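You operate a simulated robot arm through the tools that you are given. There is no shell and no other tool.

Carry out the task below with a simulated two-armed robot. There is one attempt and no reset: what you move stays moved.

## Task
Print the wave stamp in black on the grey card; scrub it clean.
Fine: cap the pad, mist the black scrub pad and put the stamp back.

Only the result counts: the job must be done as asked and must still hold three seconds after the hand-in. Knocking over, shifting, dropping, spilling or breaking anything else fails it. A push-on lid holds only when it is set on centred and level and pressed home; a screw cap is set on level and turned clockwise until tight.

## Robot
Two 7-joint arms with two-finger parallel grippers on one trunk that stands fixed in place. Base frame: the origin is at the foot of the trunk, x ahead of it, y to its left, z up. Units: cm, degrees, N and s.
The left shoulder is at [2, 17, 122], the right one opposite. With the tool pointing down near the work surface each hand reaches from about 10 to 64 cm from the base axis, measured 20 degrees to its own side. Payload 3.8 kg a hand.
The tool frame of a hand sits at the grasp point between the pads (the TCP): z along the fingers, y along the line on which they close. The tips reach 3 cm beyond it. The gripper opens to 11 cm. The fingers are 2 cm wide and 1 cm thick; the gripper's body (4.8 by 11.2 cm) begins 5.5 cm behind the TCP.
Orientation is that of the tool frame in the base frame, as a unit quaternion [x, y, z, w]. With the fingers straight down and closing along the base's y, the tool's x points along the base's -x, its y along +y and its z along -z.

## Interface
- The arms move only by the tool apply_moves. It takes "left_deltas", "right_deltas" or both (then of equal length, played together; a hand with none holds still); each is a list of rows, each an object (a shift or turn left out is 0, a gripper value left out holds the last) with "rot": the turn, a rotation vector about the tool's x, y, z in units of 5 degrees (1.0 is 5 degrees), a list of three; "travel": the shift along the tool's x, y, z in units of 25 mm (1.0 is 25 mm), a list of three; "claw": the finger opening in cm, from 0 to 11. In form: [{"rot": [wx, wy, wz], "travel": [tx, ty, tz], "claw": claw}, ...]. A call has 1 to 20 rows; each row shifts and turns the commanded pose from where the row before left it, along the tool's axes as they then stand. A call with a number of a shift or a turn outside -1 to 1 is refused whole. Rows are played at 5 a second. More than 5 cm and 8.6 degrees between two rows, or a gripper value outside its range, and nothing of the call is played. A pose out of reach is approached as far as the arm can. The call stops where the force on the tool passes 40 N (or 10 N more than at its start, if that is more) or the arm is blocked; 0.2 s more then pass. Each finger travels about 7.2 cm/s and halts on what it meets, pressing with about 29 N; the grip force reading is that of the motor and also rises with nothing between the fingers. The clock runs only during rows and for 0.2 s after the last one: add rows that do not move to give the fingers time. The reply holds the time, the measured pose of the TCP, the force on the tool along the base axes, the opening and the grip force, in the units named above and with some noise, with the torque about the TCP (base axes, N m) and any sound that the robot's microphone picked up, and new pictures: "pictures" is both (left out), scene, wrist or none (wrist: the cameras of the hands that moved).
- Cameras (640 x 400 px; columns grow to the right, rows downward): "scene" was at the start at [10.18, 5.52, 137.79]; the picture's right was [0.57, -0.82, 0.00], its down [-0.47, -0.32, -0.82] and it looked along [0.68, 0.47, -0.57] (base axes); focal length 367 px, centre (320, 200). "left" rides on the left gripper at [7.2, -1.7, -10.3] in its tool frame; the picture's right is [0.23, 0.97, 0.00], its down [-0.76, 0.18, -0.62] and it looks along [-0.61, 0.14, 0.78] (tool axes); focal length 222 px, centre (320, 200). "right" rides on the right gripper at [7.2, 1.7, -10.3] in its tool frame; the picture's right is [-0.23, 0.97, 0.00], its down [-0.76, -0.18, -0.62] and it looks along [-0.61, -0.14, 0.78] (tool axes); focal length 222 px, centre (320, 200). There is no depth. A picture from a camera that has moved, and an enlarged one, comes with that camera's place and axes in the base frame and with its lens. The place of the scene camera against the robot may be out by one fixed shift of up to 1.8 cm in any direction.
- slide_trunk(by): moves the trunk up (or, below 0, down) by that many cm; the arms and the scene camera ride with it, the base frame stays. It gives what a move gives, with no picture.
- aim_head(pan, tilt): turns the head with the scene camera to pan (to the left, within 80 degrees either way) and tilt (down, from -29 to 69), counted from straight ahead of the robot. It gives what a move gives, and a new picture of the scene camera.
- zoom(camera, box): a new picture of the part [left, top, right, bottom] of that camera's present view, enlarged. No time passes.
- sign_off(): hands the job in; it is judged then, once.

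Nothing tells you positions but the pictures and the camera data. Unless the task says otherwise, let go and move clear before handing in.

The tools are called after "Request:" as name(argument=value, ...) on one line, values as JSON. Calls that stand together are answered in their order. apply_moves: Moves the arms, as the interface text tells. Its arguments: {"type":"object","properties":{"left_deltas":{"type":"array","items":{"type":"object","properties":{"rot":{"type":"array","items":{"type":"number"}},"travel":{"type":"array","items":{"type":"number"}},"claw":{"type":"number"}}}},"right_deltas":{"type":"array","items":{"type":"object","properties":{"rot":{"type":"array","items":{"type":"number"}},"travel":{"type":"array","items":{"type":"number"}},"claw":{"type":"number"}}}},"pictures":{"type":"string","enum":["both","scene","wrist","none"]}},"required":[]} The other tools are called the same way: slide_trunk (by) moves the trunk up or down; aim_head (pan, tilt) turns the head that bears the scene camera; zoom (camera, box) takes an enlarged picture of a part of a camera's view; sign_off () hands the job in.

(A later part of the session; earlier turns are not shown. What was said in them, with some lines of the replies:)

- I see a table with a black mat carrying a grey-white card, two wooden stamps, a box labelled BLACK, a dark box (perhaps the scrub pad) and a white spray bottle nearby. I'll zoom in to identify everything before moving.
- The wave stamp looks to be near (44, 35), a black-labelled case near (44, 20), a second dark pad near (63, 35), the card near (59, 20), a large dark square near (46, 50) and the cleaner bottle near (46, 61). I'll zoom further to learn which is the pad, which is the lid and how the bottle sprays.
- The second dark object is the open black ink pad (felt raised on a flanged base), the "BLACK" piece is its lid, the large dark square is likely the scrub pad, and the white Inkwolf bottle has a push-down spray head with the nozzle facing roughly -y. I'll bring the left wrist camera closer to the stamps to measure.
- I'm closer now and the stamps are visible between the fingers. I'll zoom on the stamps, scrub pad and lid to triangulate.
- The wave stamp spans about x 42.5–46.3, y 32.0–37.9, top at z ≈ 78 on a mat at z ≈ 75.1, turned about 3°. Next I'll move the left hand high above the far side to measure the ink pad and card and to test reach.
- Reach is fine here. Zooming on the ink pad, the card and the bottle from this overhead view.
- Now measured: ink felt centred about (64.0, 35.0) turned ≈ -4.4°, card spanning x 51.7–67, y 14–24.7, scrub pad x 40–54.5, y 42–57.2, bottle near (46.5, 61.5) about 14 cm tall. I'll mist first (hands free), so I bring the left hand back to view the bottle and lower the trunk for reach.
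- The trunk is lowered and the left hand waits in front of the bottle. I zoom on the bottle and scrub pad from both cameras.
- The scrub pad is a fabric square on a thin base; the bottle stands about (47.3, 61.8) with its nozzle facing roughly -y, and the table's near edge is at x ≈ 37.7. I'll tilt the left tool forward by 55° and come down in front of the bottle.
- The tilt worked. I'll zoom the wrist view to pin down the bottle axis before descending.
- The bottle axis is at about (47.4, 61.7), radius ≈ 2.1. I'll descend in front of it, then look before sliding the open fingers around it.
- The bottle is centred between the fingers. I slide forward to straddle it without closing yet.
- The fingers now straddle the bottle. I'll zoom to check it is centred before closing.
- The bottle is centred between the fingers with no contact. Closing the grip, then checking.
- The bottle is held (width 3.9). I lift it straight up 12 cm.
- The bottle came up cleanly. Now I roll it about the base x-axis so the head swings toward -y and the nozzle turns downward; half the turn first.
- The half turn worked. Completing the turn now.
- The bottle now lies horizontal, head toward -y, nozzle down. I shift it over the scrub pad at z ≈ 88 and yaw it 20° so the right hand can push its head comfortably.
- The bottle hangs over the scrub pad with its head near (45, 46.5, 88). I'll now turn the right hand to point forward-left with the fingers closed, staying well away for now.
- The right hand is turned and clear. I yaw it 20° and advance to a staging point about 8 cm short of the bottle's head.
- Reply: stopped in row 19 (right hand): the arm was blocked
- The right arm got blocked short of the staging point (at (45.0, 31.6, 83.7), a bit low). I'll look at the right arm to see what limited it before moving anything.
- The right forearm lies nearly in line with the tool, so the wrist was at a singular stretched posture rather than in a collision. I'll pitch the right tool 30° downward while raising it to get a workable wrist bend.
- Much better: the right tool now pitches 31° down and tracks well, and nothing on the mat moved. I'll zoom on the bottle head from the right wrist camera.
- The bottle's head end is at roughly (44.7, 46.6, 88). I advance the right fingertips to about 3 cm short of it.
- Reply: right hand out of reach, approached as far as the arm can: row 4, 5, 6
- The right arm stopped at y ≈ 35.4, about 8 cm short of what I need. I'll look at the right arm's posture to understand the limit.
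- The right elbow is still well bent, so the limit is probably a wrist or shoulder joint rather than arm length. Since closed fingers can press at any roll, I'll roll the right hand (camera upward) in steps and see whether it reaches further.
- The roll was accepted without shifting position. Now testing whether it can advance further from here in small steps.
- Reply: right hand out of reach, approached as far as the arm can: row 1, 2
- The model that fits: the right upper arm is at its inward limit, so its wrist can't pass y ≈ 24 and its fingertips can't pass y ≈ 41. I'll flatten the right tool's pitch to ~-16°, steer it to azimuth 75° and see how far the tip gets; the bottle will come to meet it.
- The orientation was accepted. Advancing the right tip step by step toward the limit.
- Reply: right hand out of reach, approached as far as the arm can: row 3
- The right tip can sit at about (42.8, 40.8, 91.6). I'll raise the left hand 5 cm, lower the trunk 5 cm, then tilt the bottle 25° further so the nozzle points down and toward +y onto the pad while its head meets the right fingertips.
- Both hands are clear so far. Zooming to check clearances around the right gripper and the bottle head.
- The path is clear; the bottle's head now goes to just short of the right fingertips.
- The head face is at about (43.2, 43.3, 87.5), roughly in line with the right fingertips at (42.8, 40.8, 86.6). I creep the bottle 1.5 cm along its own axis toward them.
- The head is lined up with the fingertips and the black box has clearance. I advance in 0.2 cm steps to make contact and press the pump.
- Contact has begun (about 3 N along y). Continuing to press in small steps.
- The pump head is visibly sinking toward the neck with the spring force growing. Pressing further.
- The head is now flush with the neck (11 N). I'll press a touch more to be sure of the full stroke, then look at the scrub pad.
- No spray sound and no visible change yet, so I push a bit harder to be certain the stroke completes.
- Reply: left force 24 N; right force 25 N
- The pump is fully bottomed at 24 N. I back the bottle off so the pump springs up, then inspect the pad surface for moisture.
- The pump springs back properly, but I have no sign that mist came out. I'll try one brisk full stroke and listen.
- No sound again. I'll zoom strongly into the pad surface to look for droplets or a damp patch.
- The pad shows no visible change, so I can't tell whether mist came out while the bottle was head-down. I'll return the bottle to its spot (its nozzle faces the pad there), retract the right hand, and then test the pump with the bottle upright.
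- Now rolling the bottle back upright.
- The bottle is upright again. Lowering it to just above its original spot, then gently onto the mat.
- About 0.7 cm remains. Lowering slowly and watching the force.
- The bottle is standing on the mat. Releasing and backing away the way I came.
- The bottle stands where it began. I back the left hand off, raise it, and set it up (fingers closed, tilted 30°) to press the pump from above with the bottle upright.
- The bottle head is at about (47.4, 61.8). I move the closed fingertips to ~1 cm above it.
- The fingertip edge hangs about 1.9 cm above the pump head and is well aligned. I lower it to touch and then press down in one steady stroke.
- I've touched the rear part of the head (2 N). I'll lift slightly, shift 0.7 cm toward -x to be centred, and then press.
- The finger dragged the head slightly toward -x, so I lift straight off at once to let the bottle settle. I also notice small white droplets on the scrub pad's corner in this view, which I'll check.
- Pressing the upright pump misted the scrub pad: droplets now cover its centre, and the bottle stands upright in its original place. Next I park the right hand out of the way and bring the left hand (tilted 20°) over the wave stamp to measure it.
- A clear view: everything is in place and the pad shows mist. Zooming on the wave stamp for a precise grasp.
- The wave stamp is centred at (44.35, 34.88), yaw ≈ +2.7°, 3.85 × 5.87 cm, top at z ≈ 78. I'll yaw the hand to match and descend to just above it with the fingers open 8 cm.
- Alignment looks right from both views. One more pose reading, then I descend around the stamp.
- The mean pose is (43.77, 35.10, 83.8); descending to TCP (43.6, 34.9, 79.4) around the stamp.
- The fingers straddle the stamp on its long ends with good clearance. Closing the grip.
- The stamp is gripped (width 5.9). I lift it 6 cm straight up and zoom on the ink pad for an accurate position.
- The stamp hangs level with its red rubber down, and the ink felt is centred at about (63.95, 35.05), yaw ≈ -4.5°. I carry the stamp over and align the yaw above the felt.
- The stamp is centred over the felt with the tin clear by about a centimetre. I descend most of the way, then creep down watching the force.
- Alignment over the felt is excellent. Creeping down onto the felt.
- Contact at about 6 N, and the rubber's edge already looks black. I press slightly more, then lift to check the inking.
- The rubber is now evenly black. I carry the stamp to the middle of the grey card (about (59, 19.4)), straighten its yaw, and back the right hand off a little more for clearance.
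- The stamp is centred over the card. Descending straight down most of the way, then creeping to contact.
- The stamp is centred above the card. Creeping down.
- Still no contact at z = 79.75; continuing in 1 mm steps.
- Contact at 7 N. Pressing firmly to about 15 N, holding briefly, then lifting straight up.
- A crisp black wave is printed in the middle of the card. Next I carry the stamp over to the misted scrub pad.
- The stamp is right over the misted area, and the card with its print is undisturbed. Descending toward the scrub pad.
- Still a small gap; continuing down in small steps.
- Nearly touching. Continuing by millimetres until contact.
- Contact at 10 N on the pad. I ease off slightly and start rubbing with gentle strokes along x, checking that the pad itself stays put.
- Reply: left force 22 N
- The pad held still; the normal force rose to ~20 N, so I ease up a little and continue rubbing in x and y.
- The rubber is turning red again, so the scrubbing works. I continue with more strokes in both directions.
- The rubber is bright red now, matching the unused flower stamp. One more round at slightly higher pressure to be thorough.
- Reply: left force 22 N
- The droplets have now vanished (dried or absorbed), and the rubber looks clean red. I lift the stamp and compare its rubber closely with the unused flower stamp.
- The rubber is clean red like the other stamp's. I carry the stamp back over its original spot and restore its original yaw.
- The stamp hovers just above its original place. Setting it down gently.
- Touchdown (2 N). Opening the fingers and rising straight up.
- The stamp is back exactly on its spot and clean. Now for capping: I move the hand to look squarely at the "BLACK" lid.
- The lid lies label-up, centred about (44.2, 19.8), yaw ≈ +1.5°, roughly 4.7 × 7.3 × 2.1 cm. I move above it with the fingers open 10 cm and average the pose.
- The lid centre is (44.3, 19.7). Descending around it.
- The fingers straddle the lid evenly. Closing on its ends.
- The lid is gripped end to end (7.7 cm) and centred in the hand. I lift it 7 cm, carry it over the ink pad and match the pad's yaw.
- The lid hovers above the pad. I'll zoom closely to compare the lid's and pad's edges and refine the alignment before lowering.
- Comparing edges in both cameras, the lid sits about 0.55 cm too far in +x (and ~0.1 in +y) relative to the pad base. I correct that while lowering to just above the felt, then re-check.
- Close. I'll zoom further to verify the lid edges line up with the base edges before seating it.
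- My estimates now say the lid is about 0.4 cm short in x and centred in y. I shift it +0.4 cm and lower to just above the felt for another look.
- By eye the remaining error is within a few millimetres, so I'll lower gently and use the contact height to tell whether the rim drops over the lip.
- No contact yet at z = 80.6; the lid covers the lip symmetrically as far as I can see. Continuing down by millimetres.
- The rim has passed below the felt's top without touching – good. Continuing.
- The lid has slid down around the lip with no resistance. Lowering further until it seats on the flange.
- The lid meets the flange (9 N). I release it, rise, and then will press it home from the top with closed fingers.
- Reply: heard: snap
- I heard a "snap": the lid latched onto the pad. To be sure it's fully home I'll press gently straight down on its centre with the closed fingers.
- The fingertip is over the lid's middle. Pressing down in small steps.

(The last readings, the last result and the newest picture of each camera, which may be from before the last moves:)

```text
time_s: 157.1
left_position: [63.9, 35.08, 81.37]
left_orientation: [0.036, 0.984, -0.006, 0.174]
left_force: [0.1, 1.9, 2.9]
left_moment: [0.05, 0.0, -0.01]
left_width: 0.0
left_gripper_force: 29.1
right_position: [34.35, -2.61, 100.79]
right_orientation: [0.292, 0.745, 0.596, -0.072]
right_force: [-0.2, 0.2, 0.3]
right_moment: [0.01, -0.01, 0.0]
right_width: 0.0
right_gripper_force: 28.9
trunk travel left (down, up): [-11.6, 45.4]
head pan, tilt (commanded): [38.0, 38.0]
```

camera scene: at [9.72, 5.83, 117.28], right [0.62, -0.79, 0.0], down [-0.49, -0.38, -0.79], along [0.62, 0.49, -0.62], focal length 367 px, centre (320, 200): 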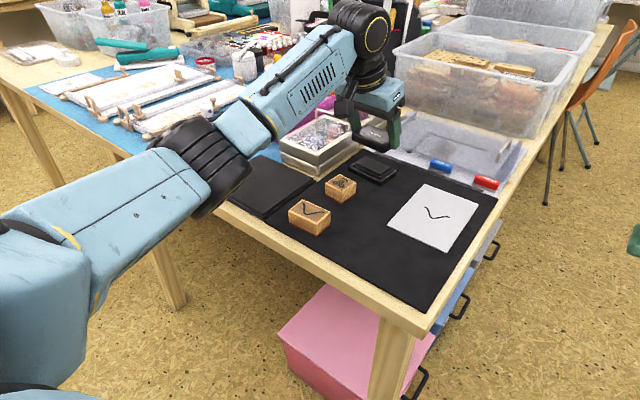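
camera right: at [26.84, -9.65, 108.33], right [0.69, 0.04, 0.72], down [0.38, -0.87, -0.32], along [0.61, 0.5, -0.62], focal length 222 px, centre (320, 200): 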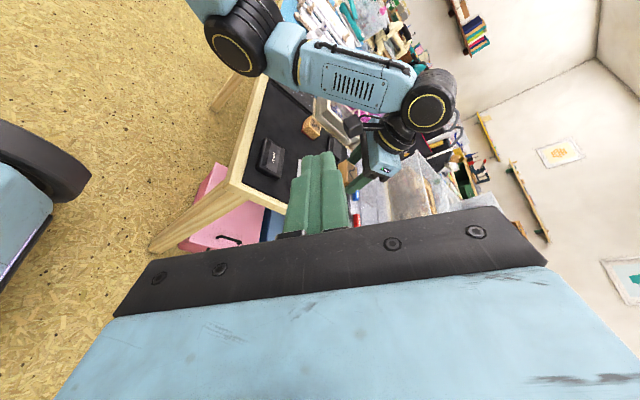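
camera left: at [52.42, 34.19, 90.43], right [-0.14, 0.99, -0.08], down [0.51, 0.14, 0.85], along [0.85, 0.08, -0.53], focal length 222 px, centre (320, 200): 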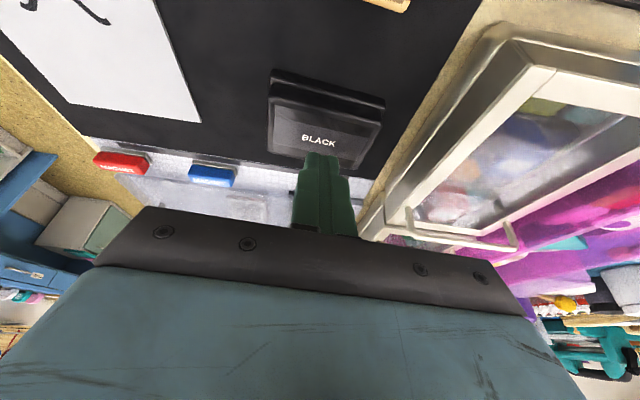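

Request:
apply_moves(left_deltas=[{"travel": [0.0137, 0, 0.0376]}, {"travel": [0.0137, 0, 0.0376]}, {"travel": [0, 0, 0]}], pictures="none")

Request:
zoom(camera="scene", box=[340, 130, 410, 185])

```text
time_s: 157.9
left_position: [64.0, 35.1, 81.29]
left_orientation: [0.037, 0.984, -0.006, 0.176]
left_force: [-0.9, 3.6, 11.6]
left_moment: [0.09, -0.02, 0.0]
left_width: 0.02
left_gripper_force: 29.4
right_position: [34.28, -2.81, 100.83]
right_orientation: [0.292, 0.745, 0.596, -0.072]
right_force: [0.6, 0.0, -0.7]
right_moment: [-0.02, -0.02, -0.01]
right_width: 0.01
right_gripper_force: 28.9
trunk travel left (down, up): [-11.6, 45.4]
head pan, tilt (commanded): [38.0, 38.0]
```

```text
7.27 times, centred on (375, 158) of scene
camera zoom: at [9.61, 5.81, 117.3], right [0.62, -0.79, 0.0], down [-0.48, -0.38, -0.79], along [0.62, 0.49, -0.61], focal length 2669 px, centre (-80, 509)
```

zoom: 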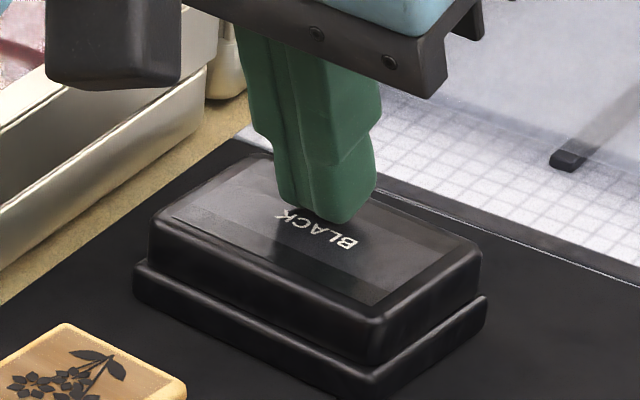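

Solid at 12 N with no give; one more step to about 20 N, then I lift away.

Request:
apply_moves(left_deltas=[{"travel": [0.0137, 0, 0.0376]}, {"travel": [0, 0, 0]}], pictures="none")

Request:
apply_moves(left_deltas=[{"travel": [-0.0684, 0, -0.188]}, {"travel": [-0.137, 0, -0.376]}, {"travel": [-0.274, 0, -0.752]}, {"travel": [-0.274, 0, -0.752]}, {"travel": [-0.274, 0, -0.752]}, {"travel": [0, 0, 0]}], pictures="both")

Request:
zoom(camera="scene", box=[340, 130, 410, 185])

Request:
zoom(camera="left", box=[230, 20, 430, 180])

```text
time_s: 158.5
left_position: [63.92, 34.91, 81.4]
left_orientation: [0.037, 0.984, -0.006, 0.176]
left_force: [5.7, 4.0, 16.8]
left_moment: [0.11, -0.19, 0.04]
left_width: 0.0
left_gripper_force: 29.1
right_position: [34.27, -2.79, 100.93]
right_orientation: [0.292, 0.745, 0.596, -0.072]
right_force: [-0.3, 0.4, -0.3]
right_moment: [-0.02, 0.02, 0.02]
right_width: 0.0
right_gripper_force: 28.5
trunk travel left (down, up): [-11.6, 45.4]
head pan, tilt (commanded): [38.0, 38.0]
```

```text
time_s: 159.9
left_position: [63.81, 35.1, 88.45]
left_orientation: [0.037, 0.984, -0.007, 0.174]
left_force: [0.0, -0.4, 0.2]
left_moment: [0.0, 0.0, 0.01]
left_width: 0.0
left_gripper_force: 28.8
right_position: [34.34, -2.72, 100.75]
right_orientation: [0.293, 0.745, 0.595, -0.072]
right_force: [-0.1, 0.1, -0.5]
right_moment: [0.0, -0.01, -0.05]
right_width: 0.0
right_gripper_force: 29.0
trunk travel left (down, up): [-11.6, 45.4]
head pan, tilt (commanded): [38.0, 38.0]
camera scene: at [9.71, 5.83, 117.28], right [0.62, -0.79, 0.0], down [-0.49, -0.38, -0.79], along [0.62, 0.49, -0.62], focal length 367 px, centre (320, 200)
camera left: at [53.43, 34.17, 95.72], right [-0.14, 0.99, -0.08], down [0.51, 0.14, 0.85], along [0.85, 0.08, -0.53], focal length 222 px, centre (320, 200)
```

scene: 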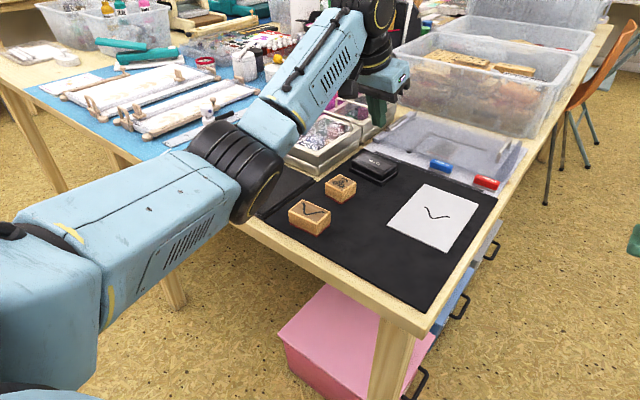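
left: 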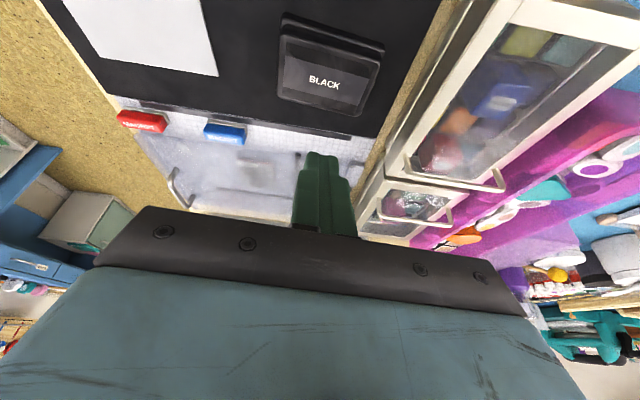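

```text
7.27 times, centred on (375, 158) of scene
camera zoom: at [9.71, 5.83, 117.28], right [0.62, -0.79, 0.0], down [-0.49, -0.38, -0.79], along [0.62, 0.49, -0.62], focal length 2669 px, centre (-80, 509)
```

zoom: 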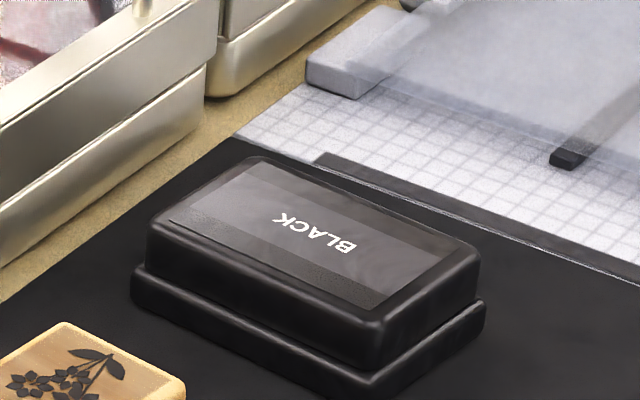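

```text
2.50 times, centred on (330, 100) of left
camera zoom: at [53.43, 34.17, 95.72], right [-0.14, 0.99, -0.08], down [0.51, 0.14, 0.85], along [0.85, 0.08, -0.53], focal length 555 px, centre (295, 450)
```

zoom: 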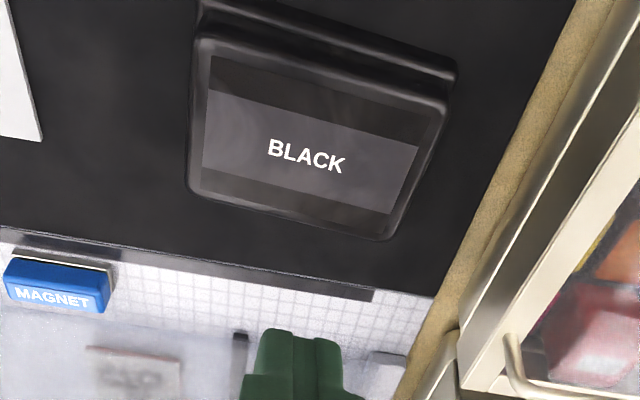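

The pad is capped flush and latched. I'll move the left hand up and back, clear of the table, to inspect the whole scene.

Request:
apply_moves(left_deltas=[{"travel": [0, 0, -1]}, {"travel": [0, 0, -1]}, {"travel": [0.8, 0, -0.8]}, {"travel": [0.9, 0.2, -0.5]}, {"travel": [0.9, 0.2, -0.3]}, {"travel": [0.9, 0.2, -0.3]}, {"travel": [0.9, 0.2, -0.3]}, {"travel": [0.9, 0.2, -0.3]}, {"travel": [0.9, 0.2, -0.3]}, {"travel": [0.9, 0.2, -0.3]}, {"travel": [0.9, 0.2, -0.3]}, {"travel": [0.9, 0.2, -0.3]}, {"travel": [0, 0, 0]}], pictures="both")

Request:
zoom(camera="scene", box=[160, 90, 330, 230])

Request:
zoom(camera="scene", box=[280, 130, 520, 300])

```text
time_s: 162.7
left_position: [38.48, 41.6, 94.34]
left_orientation: [0.037, 0.984, -0.006, 0.173]
left_force: [-0.5, -0.1, -0.2]
left_moment: [0.03, 0.03, 0.02]
left_width: 0.0
left_gripper_force: 29.4
right_position: [34.32, -2.81, 100.75]
right_orientation: [0.292, 0.745, 0.595, -0.072]
right_force: [-0.1, -1.3, -0.5]
right_moment: [-0.01, 0.05, 0.0]
right_width: 0.0
right_gripper_force: 29.1
trunk travel left (down, up): [-11.6, 45.4]
head pan, tilt (commanded): [38.0, 38.0]
camera scene: at [9.69, 5.84, 117.28], right [0.62, -0.79, 0.0], down [-0.48, -0.38, -0.79], along [0.62, 0.49, -0.62], focal length 367 px, centre (320, 200)
camera left: at [28.02, 40.66, 101.55], right [-0.14, 0.99, -0.08], down [0.51, 0.14, 0.85], along [0.85, 0.08, -0.53], focal length 222 px, centre (320, 200)
```

scene: 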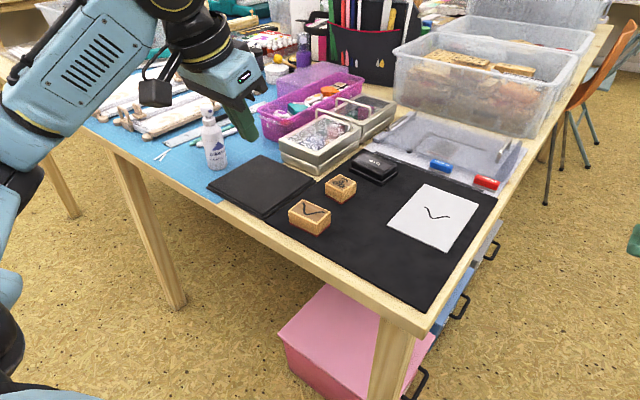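
left: 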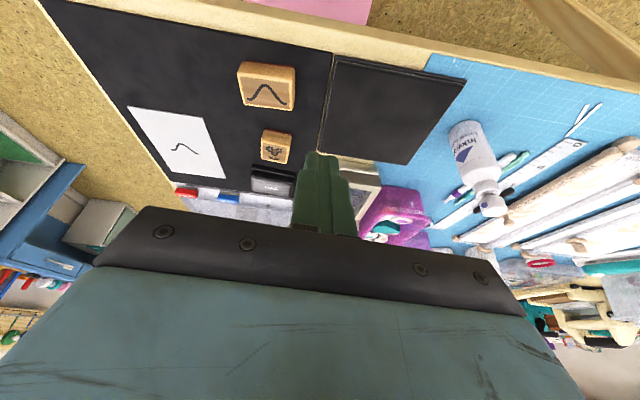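

```text
2.86 times, centred on (245, 160) of scene
camera zoom: at [9.69, 5.84, 117.28], right [0.62, -0.79, 0.0], down [-0.48, -0.38, -0.79], along [0.62, 0.49, -0.62], focal length 1048 px, centre (534, 314)
```

zoom: 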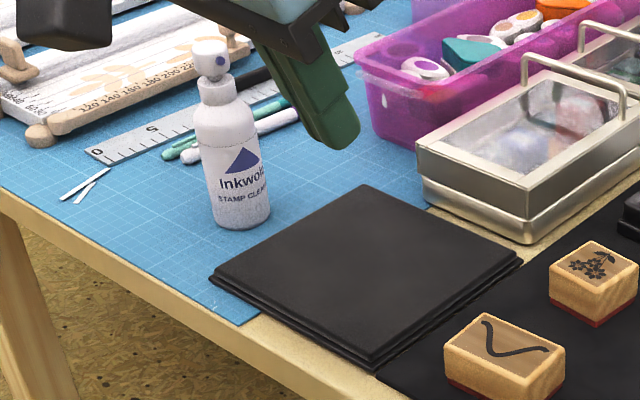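

```text
2.35 times, centred on (400, 215) of scene
camera zoom: at [9.69, 5.84, 117.28], right [0.62, -0.79, 0.0], down [-0.48, -0.38, -0.79], along [0.62, 0.49, -0.62], focal length 864 px, centre (132, 165)
```

zoom: 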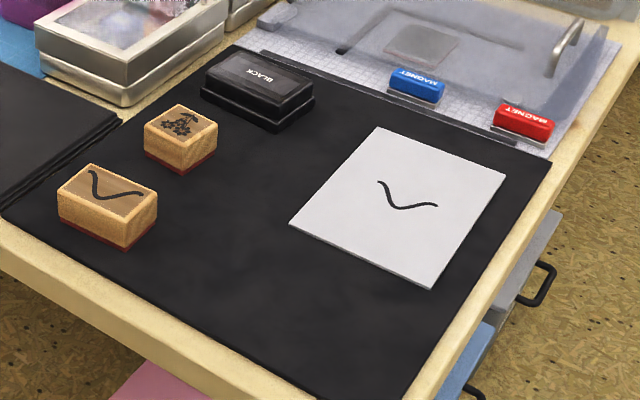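

Everything is in place: print crisp, stamp clean and back, pad capped, bottle upright. Since the mist has dried and "mist the scrub pad" may be wanted as a final state, I'll re-mist carefully; first measuring the bottle head.

Request:
zoom(camera="left", box=[430, 100, 530, 230])

Request:
zoom(camera="scene", box=[190, 90, 240, 180])

```text
3.08 times, centred on (480, 165) of left
camera zoom: at [28.02, 40.66, 101.55], right [-0.14, 0.99, -0.08], down [0.51, 0.14, 0.85], along [0.85, 0.08, -0.53], focal length 684 px, centre (-172, 308)
```

zoom: 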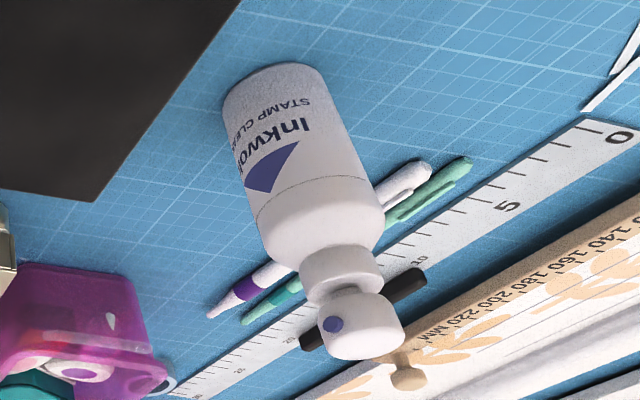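

```text
4.44 times, centred on (215, 135) of scene
camera zoom: at [9.69, 5.84, 117.28], right [0.62, -0.79, 0.0], down [-0.48, -0.38, -0.79], along [0.62, 0.49, -0.62], focal length 1631 px, centre (787, 489)
```

zoom: 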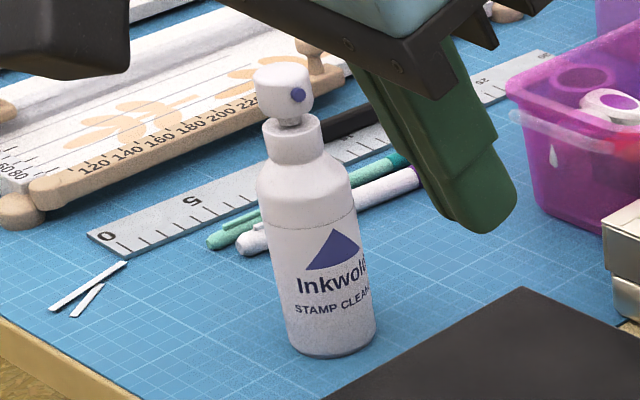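

I'll repeat an earlier zoom window to check that the bottle hasn't shifted, and then move above it.

Request:
zoom(camera="scene", box=[160, 60, 280, 180])

```text
3.33 times, centred on (220, 120) of scene
camera zoom: at [9.69, 5.84, 117.28], right [0.62, -0.79, 0.0], down [-0.48, -0.38, -0.79], along [0.62, 0.49, -0.62], focal length 1223 px, centre (653, 467)
```

zoom: 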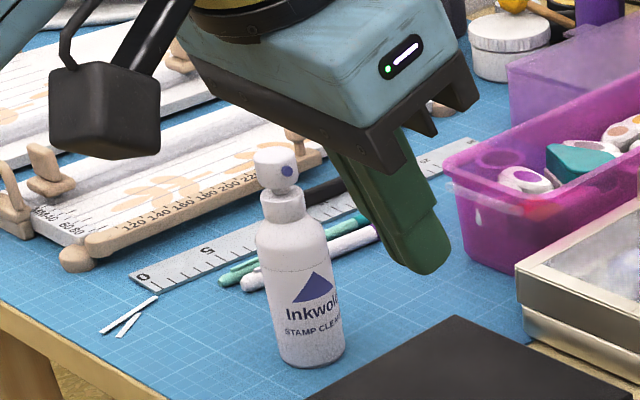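

The bottle is exactly where I set it down. I'll approach with a nearly vertical tool (10° tilt) so the press is straight and central, stopping ~3 cm above the head.

Request:
apply_moves(left_deltas=[{"rot": [-0.301, 0, -0.827]}, {"rot": [0, 1, 0]}, {"rot": [0, 1, 0]}, {"travel": [-0.39, 0.898, 0.069]}, {"travel": [-0.39, 0.898, 0.069]}, {"travel": [-0.39, 0.898, 0.069]}, {"travel": [-0.39, 0.898, 0.069]}, {"travel": [-0.39, 0.898, 0.069]}, {"travel": [-0.39, 0.898, 0.069]}, {"travel": [-0.39, 0.898, 0.069]}, {"travel": [-0.39, 0.898, 0.069]}, {"travel": [-0.39, 0.898, 0.069]}, {"travel": [0, 0, 0]}], pictures="both")

Request:
zoom(camera="left", box=[250, 50, 400, 200])

Request:
zoom(camera="scene", box=[170, 60, 270, 160])

```text
time_s: 165.5
left_position: [47.46, 61.77, 94.3]
left_orientation: [0.0, 0.996, 0.0, 0.088]
left_force: [0.8, 0.1, -0.2]
left_moment: [0.05, -0.05, -0.01]
left_width: 0.0
left_gripper_force: 28.3
right_position: [34.28, -2.73, 100.68]
right_orientation: [0.293, 0.745, 0.595, -0.072]
right_force: [-0.1, -1.0, -0.1]
right_moment: [-0.04, -0.01, -0.02]
right_width: 0.0
right_gripper_force: 29.1
trunk travel left (down, up): [-11.6, 45.4]
head pan, tilt (commanded): [38.0, 38.0]
camera scene: at [9.72, 5.84, 117.28], right [0.62, -0.79, 0.0], down [-0.49, -0.38, -0.79], along [0.62, 0.49, -0.62], focal length 367 px, centre (320, 200)
camera left: at [38.54, 60.05, 103.24], right [-0.23, 0.97, -0.04], down [0.64, 0.18, 0.75], along [0.73, 0.14, -0.67], focal length 222 px, centre (320, 200)
```

scene: 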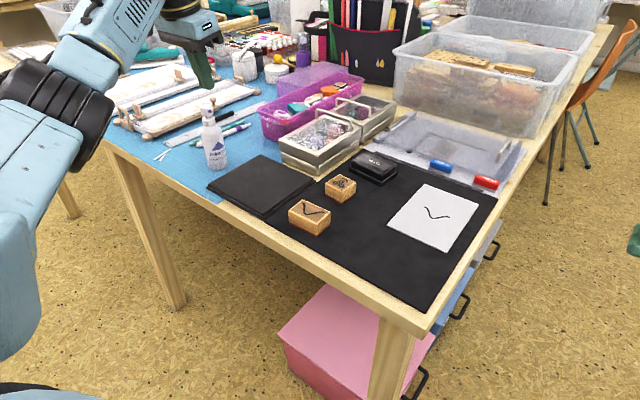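
left: 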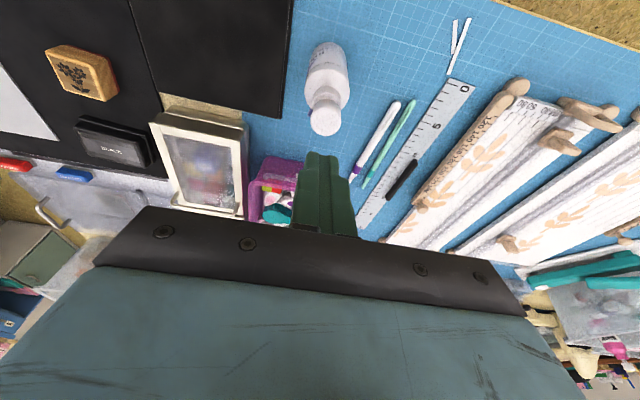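

```text
2.67 times, centred on (325, 125) of left
camera zoom: at [38.54, 60.05, 103.24], right [-0.23, 0.97, -0.04], down [0.64, 0.18, 0.75], along [0.73, 0.14, -0.67], focal length 592 px, centre (307, 400)
```

zoom: 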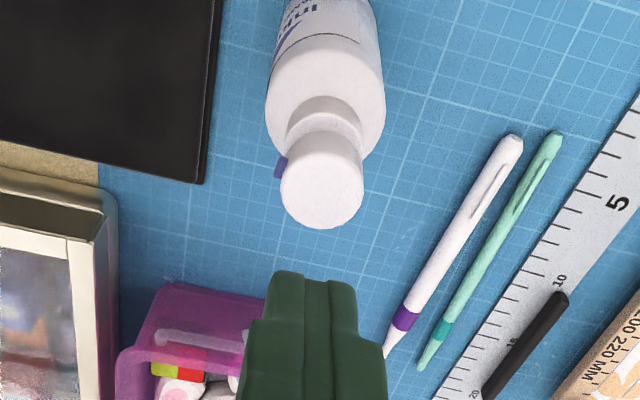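

```text
4.00 times, centred on (220, 110) of scene
camera zoom: at [9.72, 5.84, 117.28], right [0.62, -0.79, 0.0], down [-0.49, -0.38, -0.79], along [0.62, 0.49, -0.62], focal length 1468 px, centre (720, 560)
```

zoom: 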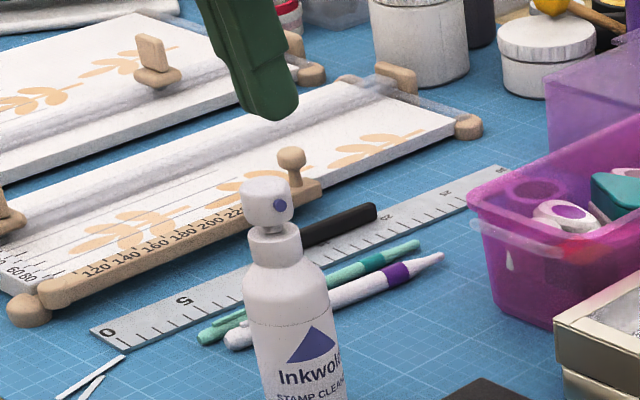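

By projection the fingertip will land on the head's centre going straight down. Lowering to just above it.

Request:
apply_moves(left_deltas=[{"travel": [0.0905, 0, 0.512]}, {"travel": [0.0905, 0, 0.512]}, {"travel": [0, 0, 0]}], pictures="none")

Request:
zoom(camera="scene", box=[170, 60, 270, 160])

Request:
zoom(camera="left", box=[250, 50, 400, 200])

```text
time_s: 166.3
left_position: [47.37, 61.64, 91.64]
left_orientation: [-0.001, 0.996, 0.0, 0.087]
left_force: [0.5, -0.4, 0.5]
left_moment: [0.01, 0.04, 0.02]
left_width: 0.0
left_gripper_force: 28.5
right_position: [34.31, -2.7, 100.77]
right_orientation: [0.293, 0.745, 0.595, -0.073]
right_force: [-0.1, 0.0, 0.2]
right_moment: [-0.01, 0.01, -0.01]
right_width: 0.0
right_gripper_force: 28.9
trunk travel left (down, up): [-11.6, 45.4]
head pan, tilt (commanded): [38.0, 38.0]
```

```text
4.00 times, centred on (220, 110) of scene
camera zoom: at [9.71, 5.83, 117.28], right [0.62, -0.79, 0.0], down [-0.49, -0.38, -0.79], along [0.62, 0.49, -0.62], focal length 1468 px, centre (720, 560)
```

zoom: 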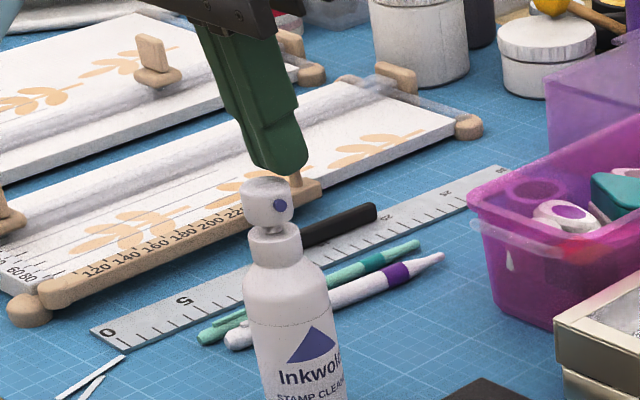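

```text
2.67 times, centred on (325, 125) of left
camera zoom: at [38.46, 59.97, 100.67], right [-0.23, 0.97, -0.04], down [0.64, 0.18, 0.75], along [0.73, 0.14, -0.66], focal length 592 px, centre (307, 400)
```

zoom: 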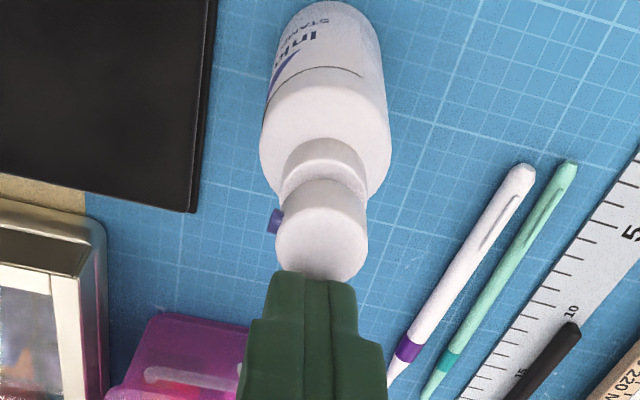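

The fingertip is still ~0.8 cm too far forward in both views. I shift back at this height (no contact) and look again.

Request:
apply_moves(left_deltas=[{"travel": [0.158, 0, -0.028]}, {"travel": [0.157, 0, -0.028]}, {"travel": [0, 0, 0]}], pictures="none")

Request:
zoom(camera="scene", box=[170, 60, 270, 160])

Request:
zoom(camera="left", box=[250, 50, 400, 200])

```text
time_s: 167.1
left_position: [46.63, 61.58, 91.66]
left_orientation: [-0.001, 0.996, 0.001, 0.087]
left_force: [-0.5, 0.2, 0.5]
left_moment: [-0.01, 0.01, 0.01]
left_width: 0.0
left_gripper_force: 28.8
right_position: [34.24, -2.86, 100.73]
right_orientation: [0.293, 0.745, 0.595, -0.072]
right_force: [0.0, -0.4, -0.1]
right_moment: [0.0, -0.02, -0.01]
right_width: 0.0
right_gripper_force: 29.2
trunk travel left (down, up): [-11.6, 45.4]
head pan, tilt (commanded): [38.0, 38.0]
```

```text
4.00 times, centred on (220, 110) of scene
camera zoom: at [9.71, 5.84, 117.28], right [0.62, -0.79, 0.0], down [-0.49, -0.38, -0.79], along [0.62, 0.49, -0.62], focal length 1468 px, centre (720, 560)
```

zoom: 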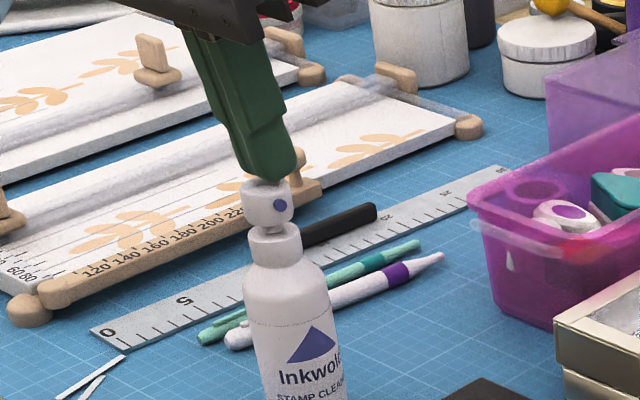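

```text
2.67 times, centred on (325, 125) of left
camera zoom: at [37.76, 59.95, 100.65], right [-0.23, 0.97, -0.04], down [0.64, 0.18, 0.75], along [0.73, 0.14, -0.67], focal length 592 px, centre (307, 400)
```

zoom: 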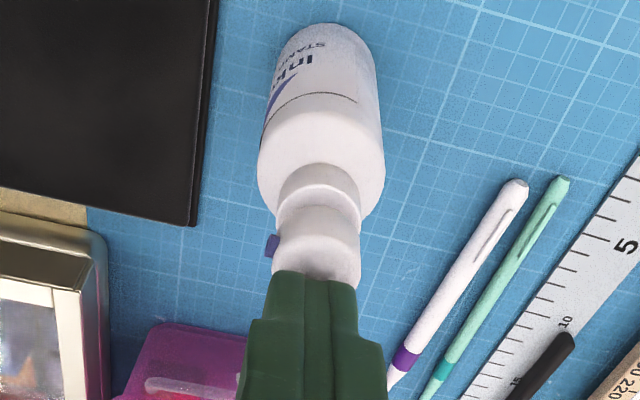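

Now well centred over the head in both views. Pressing straight down in small steps.

Request:
apply_moves(left_deltas=[{"travel": [0.0104, 0, 0.0591]}, {"travel": [0.0104, 0, 0.0591]}, {"travel": [0.0104, 0, 0.0591]}, {"travel": [0, 0, 0]}], pictures="none")

Request:
zoom(camera="scene", box=[170, 70, 310, 220])

```text
time_s: 168.1
left_position: [46.77, 61.57, 91.27]
left_orientation: [0.0, 0.996, 0.0, 0.087]
left_force: [0.3, -0.7, 0.7]
left_moment: [-0.01, 0.01, 0.02]
left_width: 0.0
left_gripper_force: 29.3
right_position: [34.39, -2.81, 100.71]
right_orientation: [0.292, 0.745, 0.595, -0.073]
right_force: [0.9, 1.8, -1.1]
right_moment: [0.0, 0.02, 0.04]
right_width: 0.0
right_gripper_force: 28.7
trunk travel left (down, up): [-11.6, 45.4]
head pan, tilt (commanded): [38.0, 38.0]
```

```text
2.67 times, centred on (240, 145) of scene
camera zoom: at [9.7, 5.82, 117.28], right [0.62, -0.79, 0.0], down [-0.49, -0.38, -0.79], along [0.62, 0.49, -0.62], focal length 979 px, centre (533, 347)
```

zoom: 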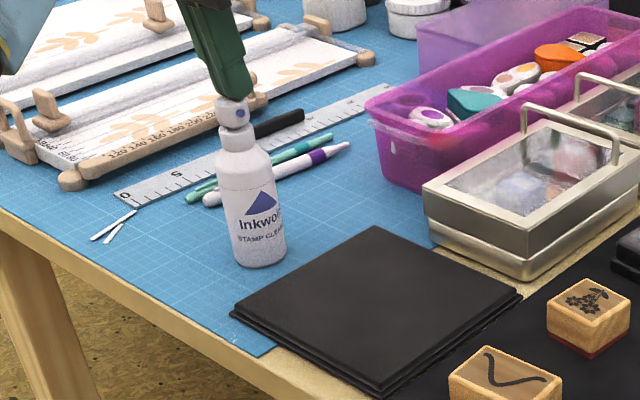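

Request:
apply_moves(left_deltas=[{"travel": [0.0104, 0, 0.0591]}, {"travel": [0.0104, 0, 0.0591]}, {"travel": [0, 0, 0]}], pictures="none")

Request:
zoom(camera="scene", box=[170, 70, 310, 220])

```text
time_s: 168.9
left_position: [46.79, 61.57, 90.97]
left_orientation: [-0.002, 0.996, 0.001, 0.087]
left_force: [-1.3, -0.6, 1.9]
left_moment: [0.0, 0.04, 0.02]
left_width: 0.0
left_gripper_force: 28.9
right_position: [34.33, -2.77, 100.71]
right_orientation: [0.292, 0.745, 0.595, -0.072]
right_force: [0.3, 0.3, 0.4]
right_moment: [-0.01, 0.02, -0.01]
right_width: 0.0
right_gripper_force: 29.2
trunk travel left (down, up): [-11.6, 45.4]
head pan, tilt (commanded): [38.0, 38.0]
```

```text
2.67 times, centred on (240, 145) of scene
camera zoom: at [9.69, 5.82, 117.29], right [0.62, -0.79, 0.0], down [-0.48, -0.38, -0.79], along [0.62, 0.49, -0.62], focal length 979 px, centre (533, 347)
```

zoom: 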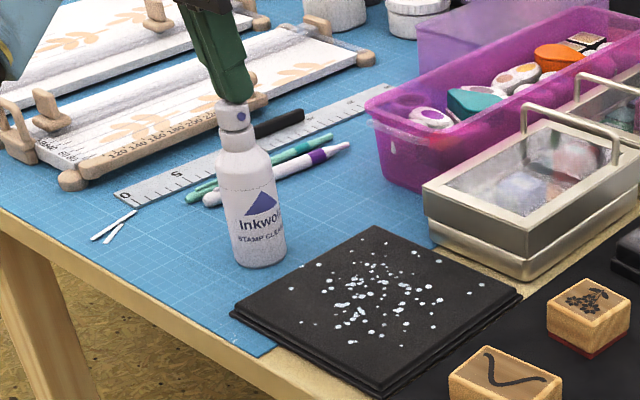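

The pad is freshly misted and the bottle stands firm. Lifting straight off and moving clear.

Request:
apply_moves(left_deltas=[{"travel": [-0.0104, 0, -0.0591]}, {"travel": [-0.0209, 0, -0.118]}, {"travel": [-0.07, 0, -0.394]}, {"travel": [-0.14, 0, -0.788]}, {"travel": [-0.14, 0, -0.788]}, {"travel": [-0.14, 0, -0.788]}, {"travel": [0.8, -0.3, -0.4]}, {"travel": [0.8, -0.3, -0.4]}, {"travel": [0.8, -0.3, -0.4]}, {"travel": [0.8, -0.3, 0]}, {"travel": [0.8, -0.3, 0]}, {"travel": [0, 0, 0]}], pictures="scene")

Request:
zoom(camera="scene", box=[160, 80, 330, 230])

Request:
zoom(camera="scene", box=[270, 130, 520, 310])

```text
time_s: 171.5
left_position: [36.23, 57.84, 99.75]
left_orientation: [-0.001, 0.996, 0.0, 0.087]
left_force: [-0.4, -0.4, 0.4]
left_moment: [-0.02, 0.01, 0.0]
left_width: 0.0
left_gripper_force: 29.0
right_position: [34.48, -2.78, 100.76]
right_orientation: [0.292, 0.745, 0.595, -0.073]
right_force: [0.4, 0.6, 0.2]
right_moment: [-0.03, -0.01, 0.02]
right_width: 0.0
right_gripper_force: 29.3
trunk travel left (down, up): [-11.6, 45.4]
head pan, tilt (commanded): [38.0, 38.0]
camera scene: at [9.69, 5.83, 117.28], right [0.62, -0.79, 0.0], down [-0.48, -0.38, -0.79], along [0.62, 0.49, -0.62], focal length 367 px, centre (320, 200)
```

scene: 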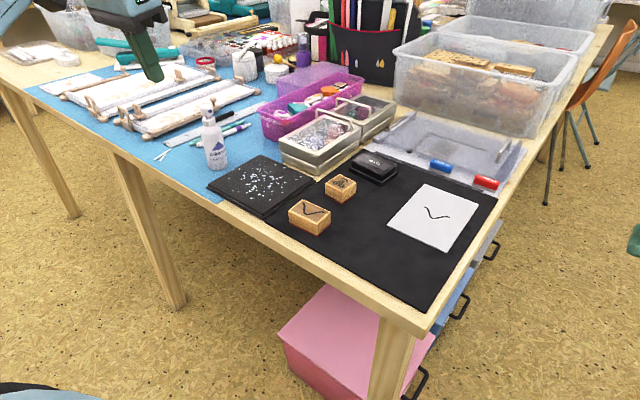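

```text
2.67 times, centred on (245, 155) of scene
camera zoom: at [9.69, 5.83, 117.28], right [0.62, -0.79, 0.0], down [-0.48, -0.38, -0.79], along [0.62, 0.49, -0.62], focal length 979 px, centre (520, 320)
```

zoom: 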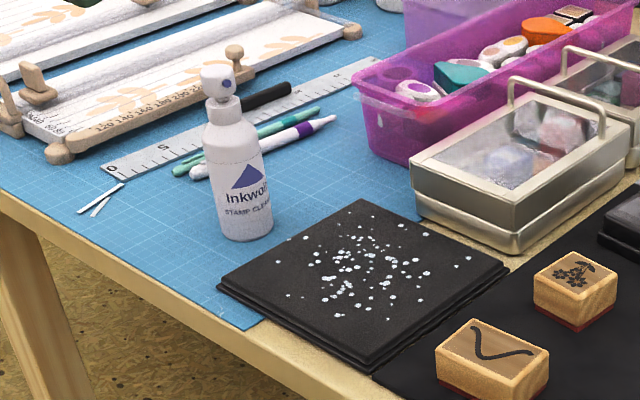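

```text
2.22 times, centred on (395, 220) of scene
camera zoom: at [9.69, 5.83, 117.28], right [0.62, -0.79, 0.0], down [-0.48, -0.38, -0.79], along [0.62, 0.49, -0.62], focal length 816 px, centre (153, 156)
```

zoom: 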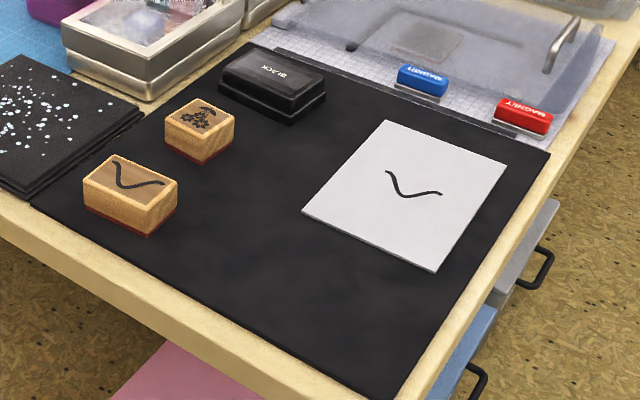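

All is in order: the wave is printed in black on the card, the stamp is clean and back on its spot, the ink pad is capped, the scrub pad is misted, the bottle stands upright and both hands are clear. Handing in.

Request:
sign_off()

```text
The job is handed in.
```

The wave stamp is printed in black near the middle of the grey card, and the job is handed in.

- **Stamp:** I scrubbed the rubber on the damp pad until its visible edge was red like the flower stamp's. I did not see the underside itself. It is back on its original spot at its original angle.
- **Ink pad:** The lid is on and I heard it snap, then pressed it again from the top with no give. The pad's base shifted about 2 mm while the lid was going on.
- **Scrub pad:** I misted it before scrubbing. That mist had dried by the end of the scrub, so I misted it again just before handing in.
- **Spray bottle:** It is standing upright where it was. Early on I pressed its pump with the bottle tipped over the pad and no droplets appeared. I saw no mist anywhere else, but I can't rule out that some landed off the pad.

Nothing was knocked over. Both hands were empty and clear of the table when I handed in.
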